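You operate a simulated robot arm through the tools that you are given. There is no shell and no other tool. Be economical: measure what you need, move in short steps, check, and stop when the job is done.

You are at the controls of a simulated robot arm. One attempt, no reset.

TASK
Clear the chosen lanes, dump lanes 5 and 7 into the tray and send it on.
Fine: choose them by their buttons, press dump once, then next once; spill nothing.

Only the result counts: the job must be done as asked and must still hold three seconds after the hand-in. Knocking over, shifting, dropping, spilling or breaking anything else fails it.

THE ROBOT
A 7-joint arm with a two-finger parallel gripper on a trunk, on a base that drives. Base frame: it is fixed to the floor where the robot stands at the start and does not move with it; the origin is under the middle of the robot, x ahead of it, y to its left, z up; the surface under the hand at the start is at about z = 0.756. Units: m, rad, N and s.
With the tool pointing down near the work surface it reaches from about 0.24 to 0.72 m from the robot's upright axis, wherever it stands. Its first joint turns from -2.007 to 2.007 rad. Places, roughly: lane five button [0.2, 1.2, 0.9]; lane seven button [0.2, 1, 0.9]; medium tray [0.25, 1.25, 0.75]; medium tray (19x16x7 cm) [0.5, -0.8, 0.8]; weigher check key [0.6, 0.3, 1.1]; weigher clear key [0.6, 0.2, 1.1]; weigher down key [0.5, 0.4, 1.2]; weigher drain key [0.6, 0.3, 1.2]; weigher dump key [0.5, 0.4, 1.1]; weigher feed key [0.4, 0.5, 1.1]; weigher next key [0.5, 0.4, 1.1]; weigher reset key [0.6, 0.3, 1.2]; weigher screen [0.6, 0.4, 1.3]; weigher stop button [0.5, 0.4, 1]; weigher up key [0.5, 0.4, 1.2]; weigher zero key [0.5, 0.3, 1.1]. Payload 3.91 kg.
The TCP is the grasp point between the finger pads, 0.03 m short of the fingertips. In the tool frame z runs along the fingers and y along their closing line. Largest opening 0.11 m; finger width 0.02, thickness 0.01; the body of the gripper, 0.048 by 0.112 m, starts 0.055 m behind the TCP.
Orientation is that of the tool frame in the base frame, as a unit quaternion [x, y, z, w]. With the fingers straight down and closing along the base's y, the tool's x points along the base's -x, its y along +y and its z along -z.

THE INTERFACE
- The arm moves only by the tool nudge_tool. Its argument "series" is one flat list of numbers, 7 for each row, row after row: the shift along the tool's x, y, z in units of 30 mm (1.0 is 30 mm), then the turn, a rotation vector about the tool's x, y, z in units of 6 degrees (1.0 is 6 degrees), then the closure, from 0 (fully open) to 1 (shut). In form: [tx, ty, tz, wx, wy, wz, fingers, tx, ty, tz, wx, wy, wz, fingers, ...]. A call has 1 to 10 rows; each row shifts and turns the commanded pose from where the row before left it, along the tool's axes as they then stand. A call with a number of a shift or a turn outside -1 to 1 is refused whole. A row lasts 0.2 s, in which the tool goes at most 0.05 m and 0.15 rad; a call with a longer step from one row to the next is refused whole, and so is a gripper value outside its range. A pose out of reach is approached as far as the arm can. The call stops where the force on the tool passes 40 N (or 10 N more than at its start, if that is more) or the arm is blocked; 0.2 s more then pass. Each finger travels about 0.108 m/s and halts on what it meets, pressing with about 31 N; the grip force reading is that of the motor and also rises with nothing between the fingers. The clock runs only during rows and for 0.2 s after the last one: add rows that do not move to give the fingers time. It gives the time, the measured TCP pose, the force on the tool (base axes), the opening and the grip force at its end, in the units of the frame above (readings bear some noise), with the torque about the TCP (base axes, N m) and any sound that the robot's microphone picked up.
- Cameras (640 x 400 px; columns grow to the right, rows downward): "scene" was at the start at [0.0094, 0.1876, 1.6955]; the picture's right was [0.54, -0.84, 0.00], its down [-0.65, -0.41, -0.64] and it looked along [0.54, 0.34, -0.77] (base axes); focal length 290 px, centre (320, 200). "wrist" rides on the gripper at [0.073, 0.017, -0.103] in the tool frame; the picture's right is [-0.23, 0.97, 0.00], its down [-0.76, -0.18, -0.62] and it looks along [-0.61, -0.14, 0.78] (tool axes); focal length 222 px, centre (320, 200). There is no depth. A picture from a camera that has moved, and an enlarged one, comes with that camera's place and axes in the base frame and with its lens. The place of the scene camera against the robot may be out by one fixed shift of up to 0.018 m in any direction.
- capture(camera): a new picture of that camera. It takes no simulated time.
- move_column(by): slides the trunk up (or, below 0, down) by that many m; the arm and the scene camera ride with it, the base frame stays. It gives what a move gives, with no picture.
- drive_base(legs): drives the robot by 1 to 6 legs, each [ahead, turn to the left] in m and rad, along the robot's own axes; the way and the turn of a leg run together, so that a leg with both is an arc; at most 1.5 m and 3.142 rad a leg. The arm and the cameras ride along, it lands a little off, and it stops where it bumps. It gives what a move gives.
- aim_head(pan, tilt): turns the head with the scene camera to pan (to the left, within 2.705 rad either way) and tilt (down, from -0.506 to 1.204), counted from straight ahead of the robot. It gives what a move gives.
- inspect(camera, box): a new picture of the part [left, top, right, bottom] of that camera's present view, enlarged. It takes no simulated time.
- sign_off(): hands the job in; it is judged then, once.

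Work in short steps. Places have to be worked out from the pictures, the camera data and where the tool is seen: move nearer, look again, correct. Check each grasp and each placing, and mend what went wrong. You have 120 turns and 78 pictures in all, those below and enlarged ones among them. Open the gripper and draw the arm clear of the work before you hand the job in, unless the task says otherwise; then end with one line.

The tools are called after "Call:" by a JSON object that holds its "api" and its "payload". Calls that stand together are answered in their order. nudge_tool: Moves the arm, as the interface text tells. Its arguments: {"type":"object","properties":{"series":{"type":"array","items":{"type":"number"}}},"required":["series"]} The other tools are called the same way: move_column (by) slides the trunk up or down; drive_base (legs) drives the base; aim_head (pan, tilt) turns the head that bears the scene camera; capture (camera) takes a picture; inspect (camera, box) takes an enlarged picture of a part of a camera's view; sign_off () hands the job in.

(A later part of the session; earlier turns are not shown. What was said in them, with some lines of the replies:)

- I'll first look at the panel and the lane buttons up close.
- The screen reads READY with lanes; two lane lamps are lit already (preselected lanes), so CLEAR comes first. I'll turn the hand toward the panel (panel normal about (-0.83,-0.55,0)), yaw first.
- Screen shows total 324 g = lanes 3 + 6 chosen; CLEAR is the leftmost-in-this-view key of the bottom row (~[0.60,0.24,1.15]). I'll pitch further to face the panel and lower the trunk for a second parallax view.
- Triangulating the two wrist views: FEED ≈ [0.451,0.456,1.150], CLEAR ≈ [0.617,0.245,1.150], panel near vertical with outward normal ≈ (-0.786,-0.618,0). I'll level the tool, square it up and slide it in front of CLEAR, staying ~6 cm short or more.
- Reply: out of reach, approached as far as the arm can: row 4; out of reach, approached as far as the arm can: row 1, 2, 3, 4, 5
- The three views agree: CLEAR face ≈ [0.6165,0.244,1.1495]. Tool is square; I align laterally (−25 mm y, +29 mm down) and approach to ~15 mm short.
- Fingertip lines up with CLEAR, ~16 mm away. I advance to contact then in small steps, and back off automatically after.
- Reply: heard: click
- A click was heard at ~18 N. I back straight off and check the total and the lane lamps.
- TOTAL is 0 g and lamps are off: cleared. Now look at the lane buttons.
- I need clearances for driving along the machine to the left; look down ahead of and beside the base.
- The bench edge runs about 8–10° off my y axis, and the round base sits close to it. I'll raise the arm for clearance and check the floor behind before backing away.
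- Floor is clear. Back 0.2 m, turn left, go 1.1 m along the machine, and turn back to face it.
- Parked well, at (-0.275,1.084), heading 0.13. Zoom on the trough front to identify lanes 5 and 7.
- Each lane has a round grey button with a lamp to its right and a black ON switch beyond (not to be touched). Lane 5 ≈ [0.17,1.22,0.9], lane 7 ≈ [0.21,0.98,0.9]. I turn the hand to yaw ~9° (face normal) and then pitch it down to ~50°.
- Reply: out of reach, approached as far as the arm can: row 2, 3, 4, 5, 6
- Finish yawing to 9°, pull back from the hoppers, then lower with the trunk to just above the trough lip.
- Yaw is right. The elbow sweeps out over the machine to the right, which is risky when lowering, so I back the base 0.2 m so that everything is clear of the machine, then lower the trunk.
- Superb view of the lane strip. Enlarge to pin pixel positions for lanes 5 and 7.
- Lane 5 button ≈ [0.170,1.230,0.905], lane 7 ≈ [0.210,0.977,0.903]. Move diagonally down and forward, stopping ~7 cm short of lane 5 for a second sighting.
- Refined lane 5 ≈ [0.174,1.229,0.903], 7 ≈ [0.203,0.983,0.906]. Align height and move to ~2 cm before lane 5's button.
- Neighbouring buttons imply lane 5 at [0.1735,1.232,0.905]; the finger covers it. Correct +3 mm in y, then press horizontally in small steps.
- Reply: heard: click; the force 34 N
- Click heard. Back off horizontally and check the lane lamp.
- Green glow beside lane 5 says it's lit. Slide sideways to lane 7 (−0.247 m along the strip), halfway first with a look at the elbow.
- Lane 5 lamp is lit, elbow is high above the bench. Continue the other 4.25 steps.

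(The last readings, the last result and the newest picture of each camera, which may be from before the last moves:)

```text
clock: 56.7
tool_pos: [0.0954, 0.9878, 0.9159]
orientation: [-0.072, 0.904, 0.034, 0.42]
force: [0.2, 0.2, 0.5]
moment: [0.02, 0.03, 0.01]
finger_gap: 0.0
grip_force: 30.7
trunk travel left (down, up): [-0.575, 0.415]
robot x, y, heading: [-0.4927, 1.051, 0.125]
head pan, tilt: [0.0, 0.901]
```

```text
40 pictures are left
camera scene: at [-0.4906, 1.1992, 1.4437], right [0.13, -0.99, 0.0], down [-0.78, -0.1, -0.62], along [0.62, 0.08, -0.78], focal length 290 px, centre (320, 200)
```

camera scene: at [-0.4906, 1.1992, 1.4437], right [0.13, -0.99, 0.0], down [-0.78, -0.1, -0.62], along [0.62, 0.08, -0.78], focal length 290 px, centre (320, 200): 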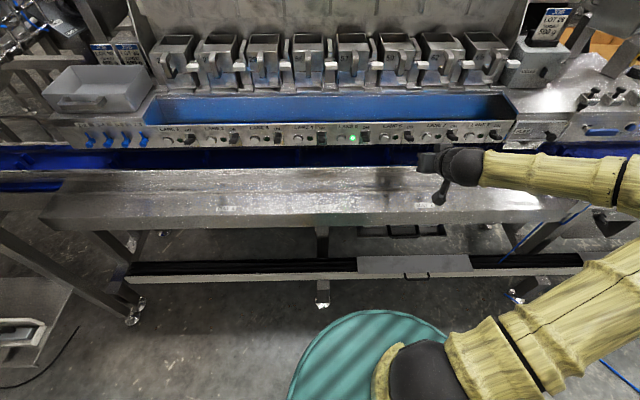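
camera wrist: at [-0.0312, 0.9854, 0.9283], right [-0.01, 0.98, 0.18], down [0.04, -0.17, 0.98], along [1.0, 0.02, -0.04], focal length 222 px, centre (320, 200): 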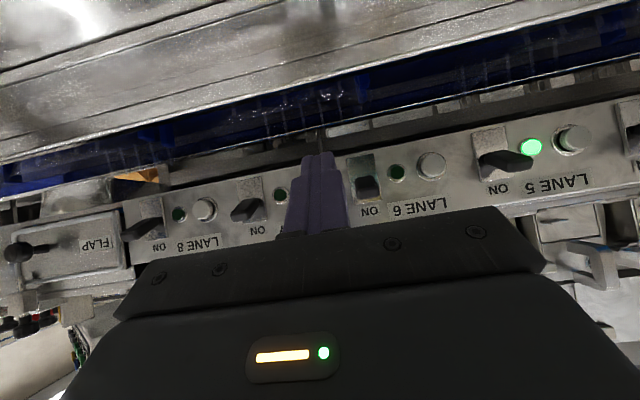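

Lane 6 and 8 sightings put lane 7 at ≈[0.2025,0.983,0.907]. Shift −22 mm along the strip and approach to 2 cm.

Call:
{"api": "nudge_tool", "payload": {"series": [-0.05, -0.73, -0.043, 0, 0, 0, 1, -0.591, 0, 0.701, 0, 0, 0, 1, -0.591, 0, 0.701, 0, 0, 0, 1]}}

Call:
{"api": "capture", "payload": {"camera": "wrist"}}

```text
clock: 57.5
tool_pos: [0.1542, 0.976, 0.9177]
orientation: [-0.073, 0.904, 0.034, 0.42]
force: [0.4, -0.9, 0.4]
moment: [0.01, 0.04, -0.03]
finger_gap: 0.0001
grip_force: 31.2
trunk travel left (down, up): [-0.575, 0.415]
robot x, y, heading: [-0.4937, 1.0534, 0.123]
head pan, tilt: [0.0, 0.901]
```

```text
39 pictures are left
camera wrist: at [0.0267, 0.9729, 0.9293], right [-0.01, 0.98, 0.17], down [0.04, -0.17, 0.98], along [1.0, 0.02, -0.04], focal length 222 px, centre (320, 200)
```

wrist: 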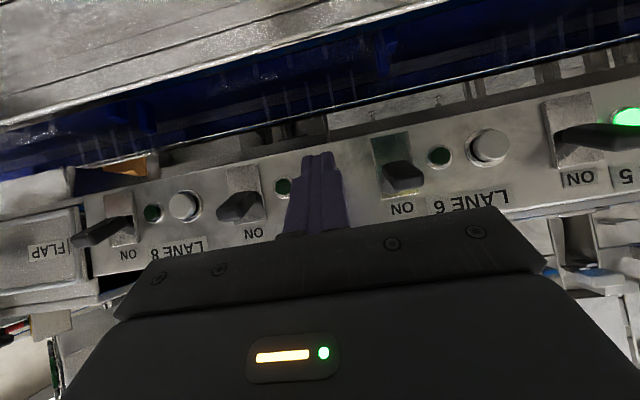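

Same picture as before lane 5's press. Press lane 7 the same way.

Call:
{"api": "nudge_tool", "payload": {"series": [-0.355, 0, 0.42, 0, 0, 0, 1, -0.043, 0, 0.051, 0, 0, 0, 1, -0.043, 0, 0.051, 0, 0, 0, 1, -0.043, 0, 0.051, 0, 0, 0, 1]}}

```text
clock: 58.5
tool_pos: [0.175, 0.9786, 0.9188]
orientation: [-0.071, 0.904, 0.033, 0.42]
force: [-5.0, -2.4, 0.8]
moment: [-0.08, 0.04, -0.05]
finger_gap: 0.0
grip_force: 31.3
trunk travel left (down, up): [-0.575, 0.415]
robot x, y, heading: [-0.4929, 1.0539, 0.129]
head pan, tilt: [0.0, 0.901]
heard: click
```

Click heard; back off and check both lamps.

Call:
{"api": "nudge_tool", "payload": {"series": [0.3, 0, -0.35, 0, 0, 0, 1, 0.645, 0, -0.765, 0, 0, 0, 1, 0.645, 0, -0.765, 0, 0, 0, 1, 0.645, 0, -0.765, 0, 0, 0, 1]}}

Call:
{"api": "inspect", "payload": {"camera": "scene", "box": [320, 80, 520, 200]}}

```text
clock: 59.5
tool_pos: [0.0715, 0.9632, 0.9177]
orientation: [-0.073, 0.903, 0.035, 0.421]
force: [0.1, 0.0, -1.0]
moment: [0.0, 0.01, 0.0]
finger_gap: 0.0
grip_force: 30.8
trunk travel left (down, up): [-0.575, 0.415]
robot x, y, heading: [-0.4934, 1.0527, 0.131]
head pan, tilt: [0.0, 0.901]
```

```text
3.20 times, centred on (420, 140) of scene
camera zoom: at [-0.4908, 1.1993, 1.4437], right [0.13, -0.99, 0.0], down [-0.78, -0.1, -0.62], along [0.62, 0.08, -0.78], focal length 928 px, centre (0, 392)
```

zoom: 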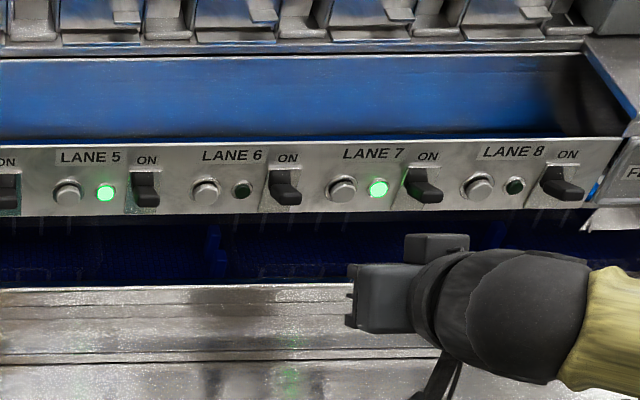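

Lanes 5 and 7 only are lit. Before dumping, check that the tray sits under the trough and look at the FLAP lever.

Call:
{"api": "inspect", "payload": {"camera": "wrist", "box": [0, 60, 320, 260]}}

Call:
{"api": "inspect", "payload": {"camera": "wrist", "box": [320, 0, 640, 200]}}

Call:
{"api": "aim_head", "payload": {"pan": -0.4, "tilt": 0.6}}

Call:
{"api": "capture", "payload": {"camera": "scene"}}

```text
2.00 times, centred on (160, 160) of wrist
camera zoom: at [-0.0556, 0.9598, 0.93], right [-0.01, 0.98, 0.17], down [0.04, -0.17, 0.98], along [1.0, 0.02, -0.04], focal length 444 px, centre (640, 280)
```

zoom: 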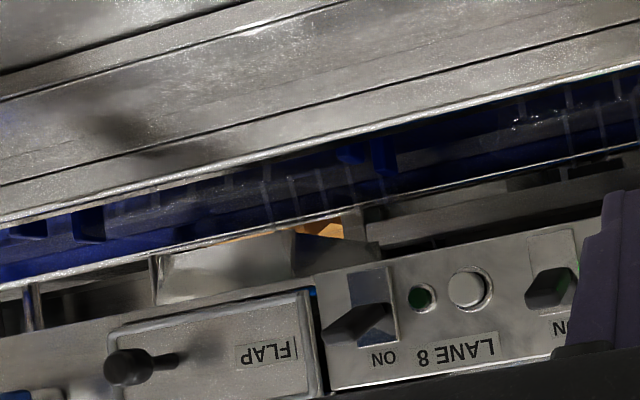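

```text
2.00 times, centred on (480, 100) of wrist
camera zoom: at [-0.0556, 0.9598, 0.93], right [-0.01, 0.98, 0.17], down [0.04, -0.17, 0.98], along [1.0, 0.02, -0.04], focal length 444 px, centre (0, 400)
```

zoom: 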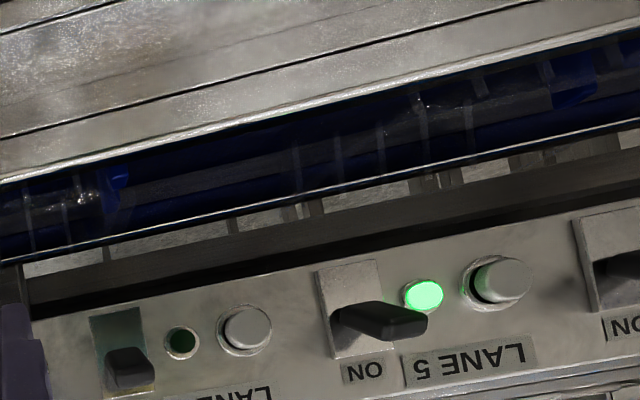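

```text
clock: 60.3
tool_pos: [0.0722, 0.9629, 0.9179]
orientation: [-0.072, 0.904, 0.034, 0.42]
force: [-0.1, 0.5, 0.2]
moment: [-0.01, -0.04, 0.0]
finger_gap: 0.0003
grip_force: 30.6
trunk travel left (down, up): [-0.575, 0.415]
robot x, y, heading: [-0.4929, 1.0584, 0.119]
head pan, tilt: [-0.4, 0.6]
```

```text
35 pictures are left
camera scene: at [-0.4804, 1.1661, 1.4684], right [-0.27, -0.96, 0.0], down [-0.54, 0.15, -0.82], along [0.79, -0.22, -0.57], focal length 290 px, centre (320, 200)
```

scene: 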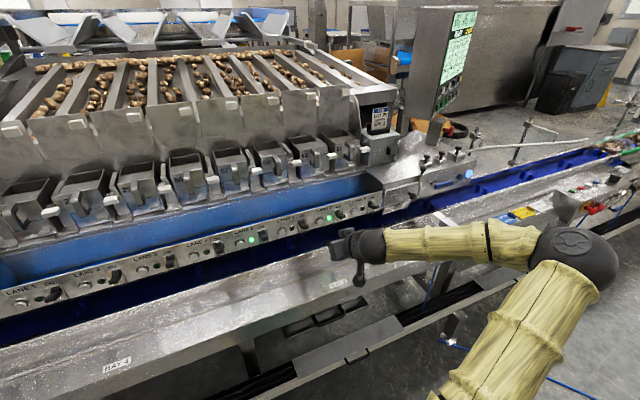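

Both lamps lit; clear tray glints are visible on the belt beneath the strip. Raise the arm and drive back to the panel.

Call:
{"api": "move_column", "payload": {"by": 0.4}}

Call:
{"api": "drive_base", "payload": {"legs": [[0, -1.43], [1.09, 0], [0, 1.3]]}}

Call:
{"api": "aim_head", "payload": {"pan": 0.6, "tilt": 0.7}}

Call:
{"api": "capture", "payload": {"camera": "scene"}}

```text
clock: 64.2
tool_pos: [0.071, 0.9625, 1.3176]
orientation: [-0.073, 0.904, 0.035, 0.421]
force: [0.4, -0.4, 0.0]
moment: [-0.02, 0.0, 0.03]
finger_gap: 0.0002
grip_force: 30.8
trunk travel left (down, up): [-0.975, 0.015]
robot x, y, heading: [-0.4899, 1.0557, 0.132]
head pan, tilt: [-0.4, 0.6]
```

```text
clock: 80.5
tool_pos: [0.3461, -0.1742, 1.3186]
orientation: [-0.014, 0.907, 0.008, 0.422]
force: [-0.4, 0.6, 0.2]
moment: [0.0, -0.04, -0.01]
finger_gap: 0.0
grip_force: 30.8
trunk travel left (down, up): [-0.975, 0.015]
robot x, y, heading: [-0.205, -0.0123, -0.001]
head pan, tilt: [-0.4, 0.6]
```

```text
clock: 81.8
tool_pos: [0.3468, -0.1745, 1.318]
orientation: [-0.013, 0.906, 0.007, 0.422]
force: [0.8, 0.2, 0.0]
moment: [-0.01, -0.01, -0.01]
finger_gap: 0.0001
grip_force: 31.3
trunk travel left (down, up): [-0.975, 0.015]
robot x, y, heading: [-0.2035, -0.0115, -0.005]
head pan, tilt: [0.6, 0.7]
```

```text
34 pictures are left
camera scene: at [-0.1849, 0.1821, 1.8598], right [0.56, -0.83, 0.0], down [-0.53, -0.36, -0.76], along [0.63, 0.43, -0.64], focal length 290 px, centre (320, 200)
```

scene: 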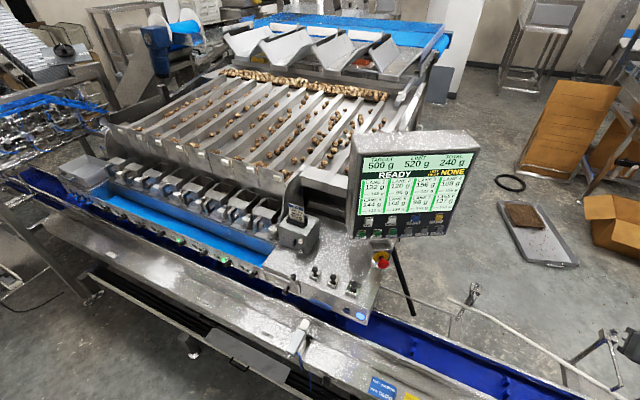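

TOTAL 240 g = 144+96, READY. Move ahead 0.15 m, yaw the hand to 38° and level it, lower to key height.

Call:
{"api": "drive_base", "payload": {"legs": [[0.15, 0]]}}

Call:
{"api": "nudge_tool", "payload": {"series": [0, 0, 0, -0.775, 0, -0.652, 1, 0, 0, 0, -0.775, 0, -0.652, 1, 0, 0, 0, -0.775, 0, -0.652, 1, 0, 0, 0, -0.775, 0, -0.652, 1, 0, 0, 0, -0.775, 0, -0.652, 1, 0, 0, 0, -0.775, 0, -0.652, 1]}}

Call:
{"api": "nudge_tool", "payload": {"series": [0, 0, 0, 0, -1, 0, 1, 0, 0, 0, 0, -1, 0, 1, 0, 0, 0, 0, -1, 0, 1, 0, 0, 0, 0, -1, 0, 1, 0, 0, 0, 0, -1, 0, 1, 0, 0, 0, 0, -1, 0, 1, 0, 0, 0, 0, -0.7, 0, 1]}}

Call:
{"api": "capture", "payload": {"camera": "scene"}}

```text
clock: 83.3
tool_pos: [0.4982, -0.1736, 1.3162]
orientation: [-0.013, 0.906, 0.006, 0.422]
force: [-0.2, -0.1, 0.6]
moment: [0.01, 0.02, 0.04]
finger_gap: 0.0
grip_force: 31.1
trunk travel left (down, up): [-0.975, 0.015]
robot x, y, heading: [-0.0531, -0.0099, -0.001]
head pan, tilt: [0.6, 0.7]
```

```text
clock: 84.7
tool_pos: [0.4976, -0.1701, 1.3181]
orientation: [-0.298, 0.857, 0.138, 0.399]
force: [0.0, 0.0, 0.0]
moment: [-0.02, -0.02, 0.02]
finger_gap: 0.0003
grip_force: 31.4
trunk travel left (down, up): [-0.975, 0.015]
robot x, y, heading: [-0.0532, -0.0136, -0.001]
head pan, tilt: [0.6, 0.7]
```

```text
clock: 86.3
tool_pos: [0.4968, -0.1753, 1.3175]
orientation: [-0.231, 0.667, 0.232, 0.67]
force: [0.3, 0.9, 0.5]
moment: [0.03, 0.02, 0.01]
finger_gap: 0.0
grip_force: 30.9
trunk travel left (down, up): [-0.975, 0.015]
robot x, y, heading: [-0.0495, -0.0116, -0.006]
head pan, tilt: [0.6, 0.7]
```

```text
33 pictures are left
camera scene: at [-0.034, 0.1815, 1.8599], right [0.56, -0.83, 0.0], down [-0.53, -0.36, -0.76], along [0.63, 0.43, -0.64], focal length 290 px, centre (320, 200)
```

scene: 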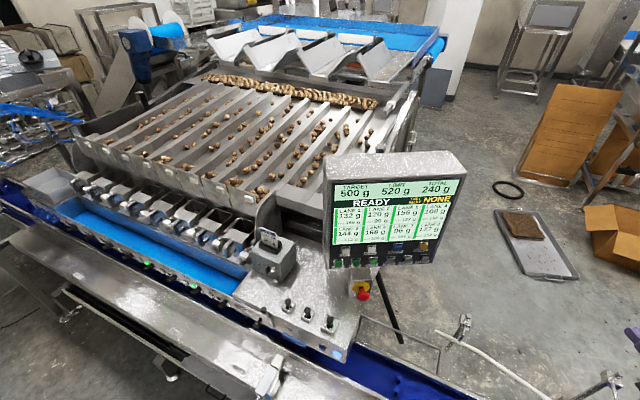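

Tool is square again. Move diagonally left/forward at height to be in front of DUMP, staying ~7 cm off the panel plane.

Call:
{"api": "nudge_tool", "payload": {"series": [0, 0.98, 0.5, 0, 0, 0, 1, 0, 0.98, 0.5, 0, 0, 0, 1, 0, 0.98, 0.5, 0, 0, 0, 1, 0, 0.98, 0.5, 0, 0, 0, 1, 0, 0.98, 0.5, 0, 0, 0, 1, 0, 0.98, 0.5, 0, 0, 0, 1, 0, 0.98, 0.5, 0, 0, 0, 1, 0, 0.98, 0.5, 0, 0, 0, 1]}}

Call:
{"api": "nudge_tool", "payload": {"series": [0, 0.98, 0.5, 0, 0, 0, 1, 0, 0.98, 0.5, 0, 0, 0, 1, 0, 0.98, 0.5, 0, 0, 0, 1, 0, 0.98, 0.5, 0, 0, 0, 1, 0, 0.98, 0.5, 0, 0, 0, 1, 0, 0.98, 0.5, 0, 0, 0, 1, 0, 0.98, 0.5, 0, 0, 0, 1]}}

Call:
{"api": "move_column", "payload": {"by": -0.165}}

Call:
{"api": "capture", "payload": {"camera": "wrist"}}

```text
clock: 88.1
tool_pos: [0.4461, 0.0871, 1.3172]
orientation: [-0.232, 0.668, 0.232, 0.669]
force: [-0.8, -0.1, 0.7]
moment: [-0.01, -0.02, -0.01]
finger_gap: 0.0001
grip_force: 30.8
trunk travel left (down, up): [-0.975, 0.015]
robot x, y, heading: [-0.0506, -0.0105, -0.004]
head pan, tilt: [0.6, 0.7]
```

```text
clock: 89.7
tool_pos: [0.406, 0.3135, 1.3162]
orientation: [-0.231, 0.667, 0.232, 0.669]
force: [-1.2, 0.4, 0.2]
moment: [-0.03, 0.0, -0.02]
finger_gap: 0.0
grip_force: 31.2
out of reach, approached as far as the arm can: row 2
trunk travel left (down, up): [-0.975, 0.015]
robot x, y, heading: [-0.0483, -0.0141, -0.001]
head pan, tilt: [0.6, 0.7]
```

```text
clock: 91.5
tool_pos: [0.4063, 0.3111, 1.151]
orientation: [-0.231, 0.667, 0.232, 0.669]
force: [-0.7, -0.1, 0.0]
moment: [0.05, 0.0, -0.01]
finger_gap: 0.0
grip_force: 30.6
trunk travel left (down, up): [-0.81, 0.18]
robot x, y, heading: [-0.0534, -0.0154, -0.001]
head pan, tilt: [0.6, 0.7]
```

```text
32 pictures are left
camera wrist: at [0.3153, 0.2609, 1.0798], right [-0.6, 0.76, 0.23], down [-0.38, -0.53, 0.76], along [0.7, 0.37, 0.61], focal length 222 px, centre (320, 200)
```

wrist: 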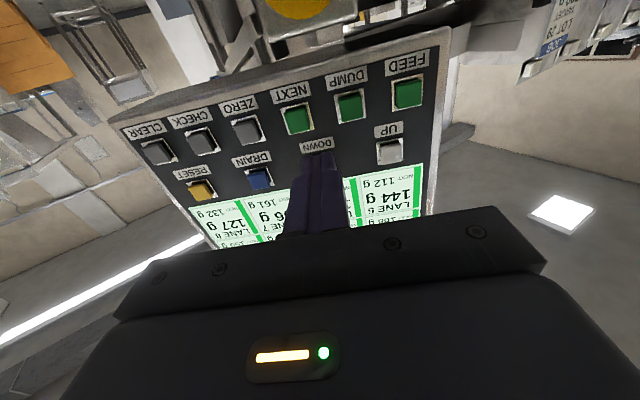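

DUMP ≈ [0.484,0.4135,1.150] confirmed. Shift +32 mm along the panel, approach to ~2 cm.

Call:
{"api": "nudge_tool", "payload": {"series": [0, 0.54, 0, 0, 0, 0, 1, 0, 0.54, 0, 0, 0, 0, 1, 0, 0, 0.8, 0, 0, 0, 1, 0, 0, 0.8, 0, 0, 0, 1, 0, 0, 0.8, 0, 0, 0, 1]}}

Call:
{"api": "capture", "payload": {"camera": "wrist"}}

```text
clock: 92.8
tool_pos: [0.4429, 0.3822, 1.1505]
orientation: [-0.231, 0.667, 0.232, 0.669]
force: [0.4, 0.5, 0.2]
moment: [0.01, 0.0, -0.02]
finger_gap: 0.0
grip_force: 31.2
trunk travel left (down, up): [-0.81, 0.18]
robot x, y, heading: [-0.0489, -0.0138, -0.008]
head pan, tilt: [0.6, 0.7]
```

```text
31 pictures are left
camera wrist: at [0.3515, 0.3315, 1.0797], right [-0.6, 0.76, 0.23], down [-0.38, -0.53, 0.76], along [0.7, 0.37, 0.61], focal length 222 px, centre (320, 200)
```

wrist: 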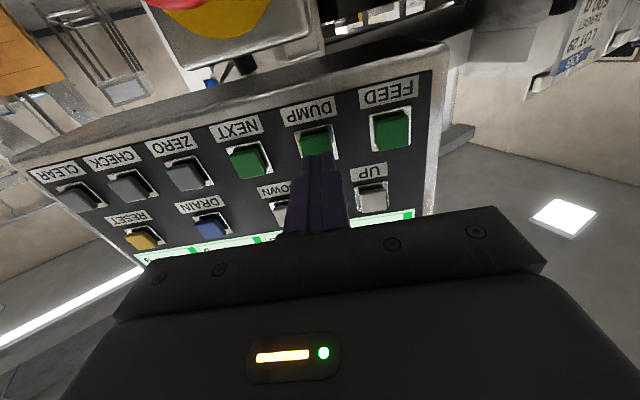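

Aligned with DUMP, ~22 mm left. Press once.

Call:
{"api": "nudge_tool", "payload": {"series": [0, 0, 0.62, 0, 0, 0, 1, 0, 0, 0.07, 0, 0, 0, 1, 0, 0, 0.07, 0, 0, 0, 1, 0, 0, 0.07, 0, 0, 0, 1]}}

```text
clock: 93.8
tool_pos: [0.4614, 0.3946, 1.1514]
orientation: [-0.232, 0.668, 0.233, 0.668]
force: [-17.2, -14.8, -5.0]
moment: [-0.17, 0.11, -0.02]
finger_gap: 0.0
grip_force: 30.1
trunk travel left (down, up): [-0.81, 0.18]
robot x, y, heading: [-0.0496, -0.0123, -0.012]
head pan, tilt: [0.6, 0.7]
heard: click
```

Click heard. Back off ~4 cm, wait, and look at the screen and trough.

Call:
{"api": "nudge_tool", "payload": {"series": [0, 0, -0.5, 0, 0, 0, 1, 0, 0, -1, 0, 0, 0, 1, 0, 0, -0.5, 0, 0, 0, 1, 0, 0, 0, 0, 0, 0, 1, 0, 0, 0, 0, 0, 0, 1, 0, 0, 0, 0, 0, 0, 1, 0, 0, 0, 0, 0, 0, 1]}}

Call:
{"api": "aim_head", "payload": {"pan": 0.8, "tilt": 0.65}}

Call:
{"api": "capture", "payload": {"camera": "scene"}}

```text
clock: 95.3
tool_pos: [0.4154, 0.361, 1.1518]
orientation: [-0.231, 0.667, 0.233, 0.669]
force: [0.7, -0.5, 0.0]
moment: [0.0, 0.01, -0.02]
finger_gap: 0.0001
grip_force: 31.5
trunk travel left (down, up): [-0.81, 0.18]
robot x, y, heading: [-0.0552, -0.0094, 0.001]
head pan, tilt: [0.6, 0.7]
```

```text
clock: 96.1
tool_pos: [0.4149, 0.3588, 1.1524]
orientation: [-0.23, 0.668, 0.231, 0.669]
force: [0.5, 0.3, 0.5]
moment: [0.0, -0.02, -0.01]
finger_gap: 0.0002
grip_force: 31.0
trunk travel left (down, up): [-0.81, 0.18]
robot x, y, heading: [-0.0523, -0.0116, 0.002]
head pan, tilt: [0.799, 0.649]
```

```text
30 pictures are left
camera scene: at [-0.0437, 0.1962, 1.6991], right [0.71, -0.7, 0.0], down [-0.42, -0.43, -0.8], along [0.56, 0.57, -0.6], focal length 290 px, centre (320, 200)
```

scene: 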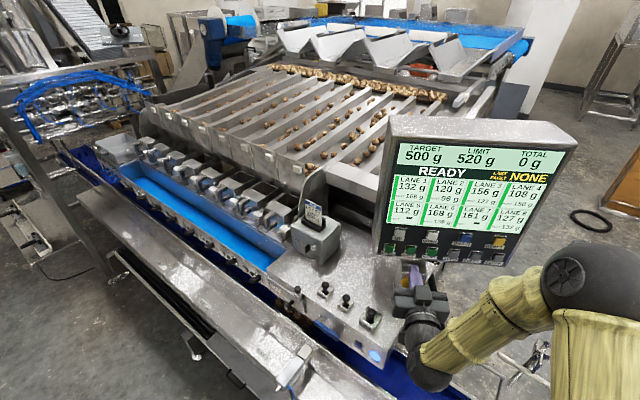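

Dump done: lanes 5/7 show their next weights (112, 161), TOTAL 0, READY. Check where the product went.

Call:
{"api": "inspect", "payload": {"camera": "scene", "box": [100, 140, 380, 360]}}

```text
1.82 times, centred on (240, 250) of scene
camera zoom: at [-0.0437, 0.1962, 1.6991], right [0.71, -0.7, 0.0], down [-0.42, -0.43, -0.8], along [0.56, 0.57, -0.6], focal length 527 px, centre (466, 109)
```

zoom: 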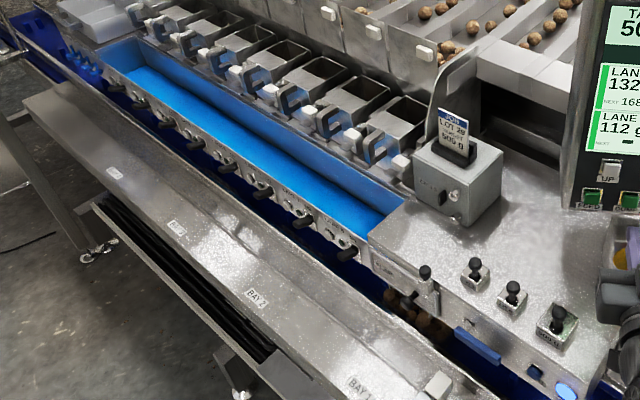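

The nuts are in a tray by the flap, trough empty. Now NEXT: shift −52 mm along the panel and approach.

Call:
{"api": "nudge_tool", "payload": {"series": [0, -0.88, 0, 0, 0, 0, 1, 0, -0.88, 0, 0, 0, 0, 1, 0.05, 0, 0.6, 0, 0, 0, 1, 0, 0, 0.6, 0, 0, 0, 1]}}

Call:
{"api": "capture", "payload": {"camera": "wrist"}}

```text
clock: 97.1
tool_pos: [0.477, 0.3411, 1.1511]
orientation: [-0.23, 0.668, 0.232, 0.669]
force: [1.0, 1.2, -0.2]
moment: [0.01, -0.02, 0.0]
finger_gap: 0.0
grip_force: 31.5
trunk travel left (down, up): [-0.81, 0.18]
robot x, y, heading: [-0.0498, -0.0108, -0.004]
head pan, tilt: [0.799, 0.649]
```

```text
28 pictures are left
camera wrist: at [0.3856, 0.2896, 1.0784], right [-0.6, 0.76, 0.23], down [-0.38, -0.53, 0.76], along [0.7, 0.37, 0.61], focal length 222 px, centre (320, 200)
```

wrist: 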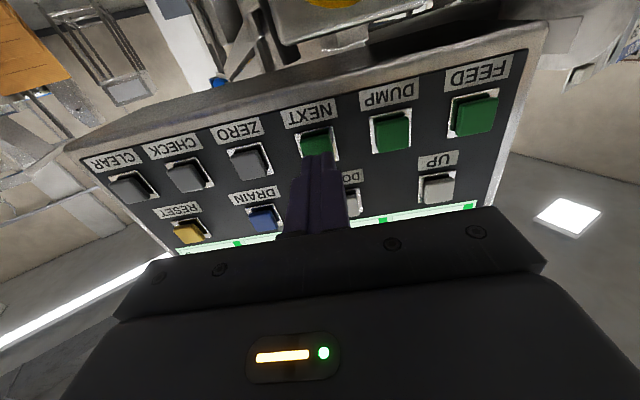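

Aligned on NEXT, ~20 mm away. Press once.

Call:
{"api": "nudge_tool", "payload": {"series": [0, 0, 0.57, 0, 0, 0, 1, 0, 0, 0.07, 0, 0, 0, 1, 0, 0, 0.07, 0, 0, 0, 1, 0, 0, 0.07, 0, 0, 0, 1]}}

```text
clock: 98.1
tool_pos: [0.4939, 0.3527, 1.1505]
orientation: [-0.231, 0.668, 0.232, 0.668]
force: [-15.0, -11.6, -2.5]
moment: [-0.03, 0.06, 0.03]
finger_gap: 0.0
grip_force: 30.6
trunk travel left (down, up): [-0.81, 0.18]
robot x, y, heading: [-0.0493, -0.014, -0.005]
head pan, tilt: [0.799, 0.649]
heard: click
```

Click heard. Retreat well clear and watch the belt.

Call:
{"api": "nudge_tool", "payload": {"series": [0, 0, -0.5, 0, 0, 0, 1, 0, 0, -1, 0, 0, 0, 0.8, 0, 0, -0.8, 0, 0, 0, 0.5, 0, 0, 0, 0, 0, 0, 0.2, 0, 0, 0, 0, 0, 0, 0, 0, 0, 0, 0, 0, 0, 0, 0, 0, 0, 0, 0, 0, 0]}}

Call:
{"api": "capture", "payload": {"camera": "scene"}}

```text
clock: 99.7
tool_pos: [0.4399, 0.3111, 1.1504]
orientation: [-0.23, 0.667, 0.232, 0.67]
force: [-0.2, 0.1, 0.6]
moment: [0.02, 0.0, -0.02]
finger_gap: 0.1099
grip_force: 0.1
trunk travel left (down, up): [-0.81, 0.18]
robot x, y, heading: [-0.0506, -0.0144, -0.006]
head pan, tilt: [0.799, 0.649]
```

```text
27 pictures are left
camera scene: at [-0.0439, 0.1962, 1.6991], right [0.71, -0.7, 0.0], down [-0.42, -0.43, -0.8], along [0.56, 0.57, -0.6], focal length 290 px, centre (320, 200)
```

scene: 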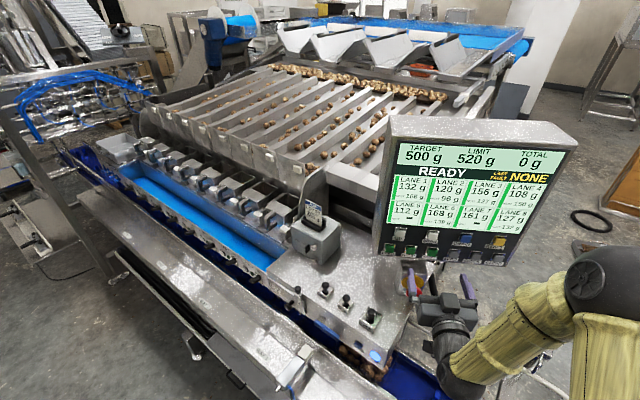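

The tray is moving along the belt. Raise the arm clear and watch the downstream end until it stops.

Call:
{"api": "move_column", "payload": {"by": 0.15}}

Call:
{"api": "aim_head", "payload": {"pan": -0.3, "tilt": 0.9}}

Call:
{"api": "capture", "payload": {"camera": "scene"}}

```text
clock: 101.4
tool_pos: [0.4416, 0.3116, 1.2995]
orientation: [-0.23, 0.667, 0.232, 0.669]
force: [-0.1, -0.4, 0.1]
moment: [-0.01, 0.02, -0.01]
finger_gap: 0.1097
grip_force: 0.1
trunk travel left (down, up): [-0.96, 0.03]
robot x, y, heading: [-0.052, -0.009, -0.001]
head pan, tilt: [0.799, 0.649]
```

```text
clock: 102.8
tool_pos: [0.4403, 0.3128, 1.2997]
orientation: [-0.23, 0.667, 0.232, 0.669]
force: [0.3, -0.1, 0.0]
moment: [0.0, -0.01, 0.02]
finger_gap: 0.11
grip_force: 0.0
trunk travel left (down, up): [-0.96, 0.03]
robot x, y, heading: [-0.0524, -0.0091, 0.002]
head pan, tilt: [-0.3, 0.901]
```

```text
26 pictures are left
camera scene: at [-0.0324, 0.1118, 1.8286], right [-0.3, -0.95, 0.0], down [-0.75, 0.23, -0.62], along [0.59, -0.19, -0.78], focal length 290 px, centre (320, 200)
```

scene: 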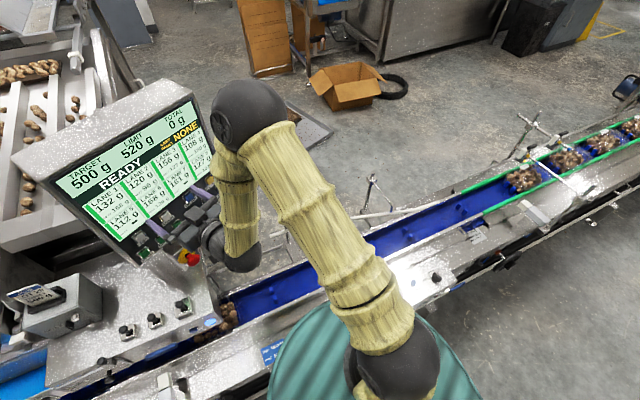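

The tray is at the machine's end, either still moving or stopped. Wait a few seconds and look again.

Call:
{"api": "nudge_tool", "payload": {"series": [0, 0, 0, 0, 0, 0, 0, 0, 0, 0, 0, 0, 0, 0, 0, 0, 0, 0, 0, 0, 0, 0, 0, 0, 0, 0, 0, 0, 0, 0, 0, 0, 0, 0, 0, 0, 0, 0, 0, 0, 0, 0, 0, 0, 0, 0, 0, 0, 0, 0, 0, 0, 0, 0, 0, 0, 0, 0, 0, 0, 0, 0, 0, 0, 0, 0, 0, 0, 0, 0]}}

Call:
{"api": "capture", "payload": {"camera": "scene"}}

```text
clock: 105.0
tool_pos: [0.4399, 0.3122, 1.2997]
orientation: [-0.232, 0.667, 0.232, 0.668]
force: [0.0, 0.4, -1.4]
moment: [-0.01, -0.01, 0.0]
finger_gap: 0.11
grip_force: 0.1
trunk travel left (down, up): [-0.96, 0.03]
robot x, y, heading: [-0.0527, -0.01, -0.002]
head pan, tilt: [-0.3, 0.901]
```

```text
25 pictures are left
camera scene: at [-0.0325, 0.1117, 1.8286], right [-0.3, -0.95, 0.0], down [-0.75, 0.23, -0.62], along [0.59, -0.19, -0.78], focal length 290 px, centre (320, 200)
```

scene: 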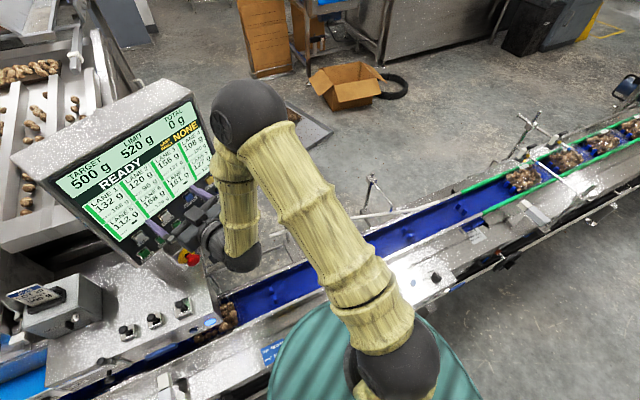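

The belt has indexed once and stopped. One closer look at the tray for spill before handing in.

Call:
{"api": "inspect", "payload": {"camera": "scene", "box": [60, 240, 280, 400]}}

Call:
{"api": "aim_head", "payload": {"pan": 0.9, "tilt": 0.95}}

Call:
{"api": "capture", "payload": {"camera": "scene"}}

```text
2.50 times, centred on (170, 320) of scene
camera zoom: at [-0.0325, 0.1117, 1.8286], right [-0.3, -0.95, 0.0], down [-0.75, 0.23, -0.62], along [0.59, -0.19, -0.78], focal length 725 px, centre (695, -100)
```

zoom: 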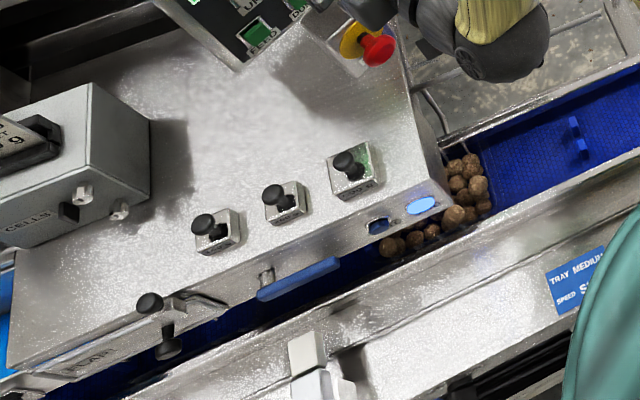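

```text
clock: 106.4
tool_pos: [0.4403, 0.3122, 1.3003]
orientation: [-0.231, 0.667, 0.233, 0.669]
force: [-0.1, -0.1, 0.0]
moment: [0.01, 0.01, -0.04]
finger_gap: 0.11
grip_force: 0.1
trunk travel left (down, up): [-0.96, 0.03]
robot x, y, heading: [-0.0504, -0.0152, -0.001]
head pan, tilt: [0.901, 0.949]
```

```text
23 pictures are left
camera scene: at [-0.0591, 0.191, 1.825], right [0.78, -0.62, 0.0], down [-0.51, -0.64, -0.58], along [0.36, 0.45, -0.81], focal length 290 px, centre (320, 200)
```

scene: 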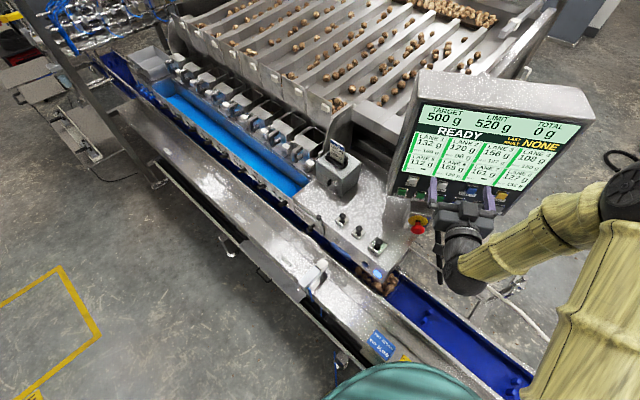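

The filled tray moved on one place. Nothing spilled, the screen reads READY with no fault, the gripper is open and the arm is clear, so I'm handing in.

Call:
{"api": "sign_off", "payload": {}}

```text
The job is handed in.
```

I cleared the two lanes that were already selected (3 and 6), chose lanes 5 and 7 by their buttons, then pressed DUMP once and NEXT once. The total read 240 g before the dump. The filled tray moved on one place, I saw no spill, the screen shows READY with no fault, and the job is handed in.
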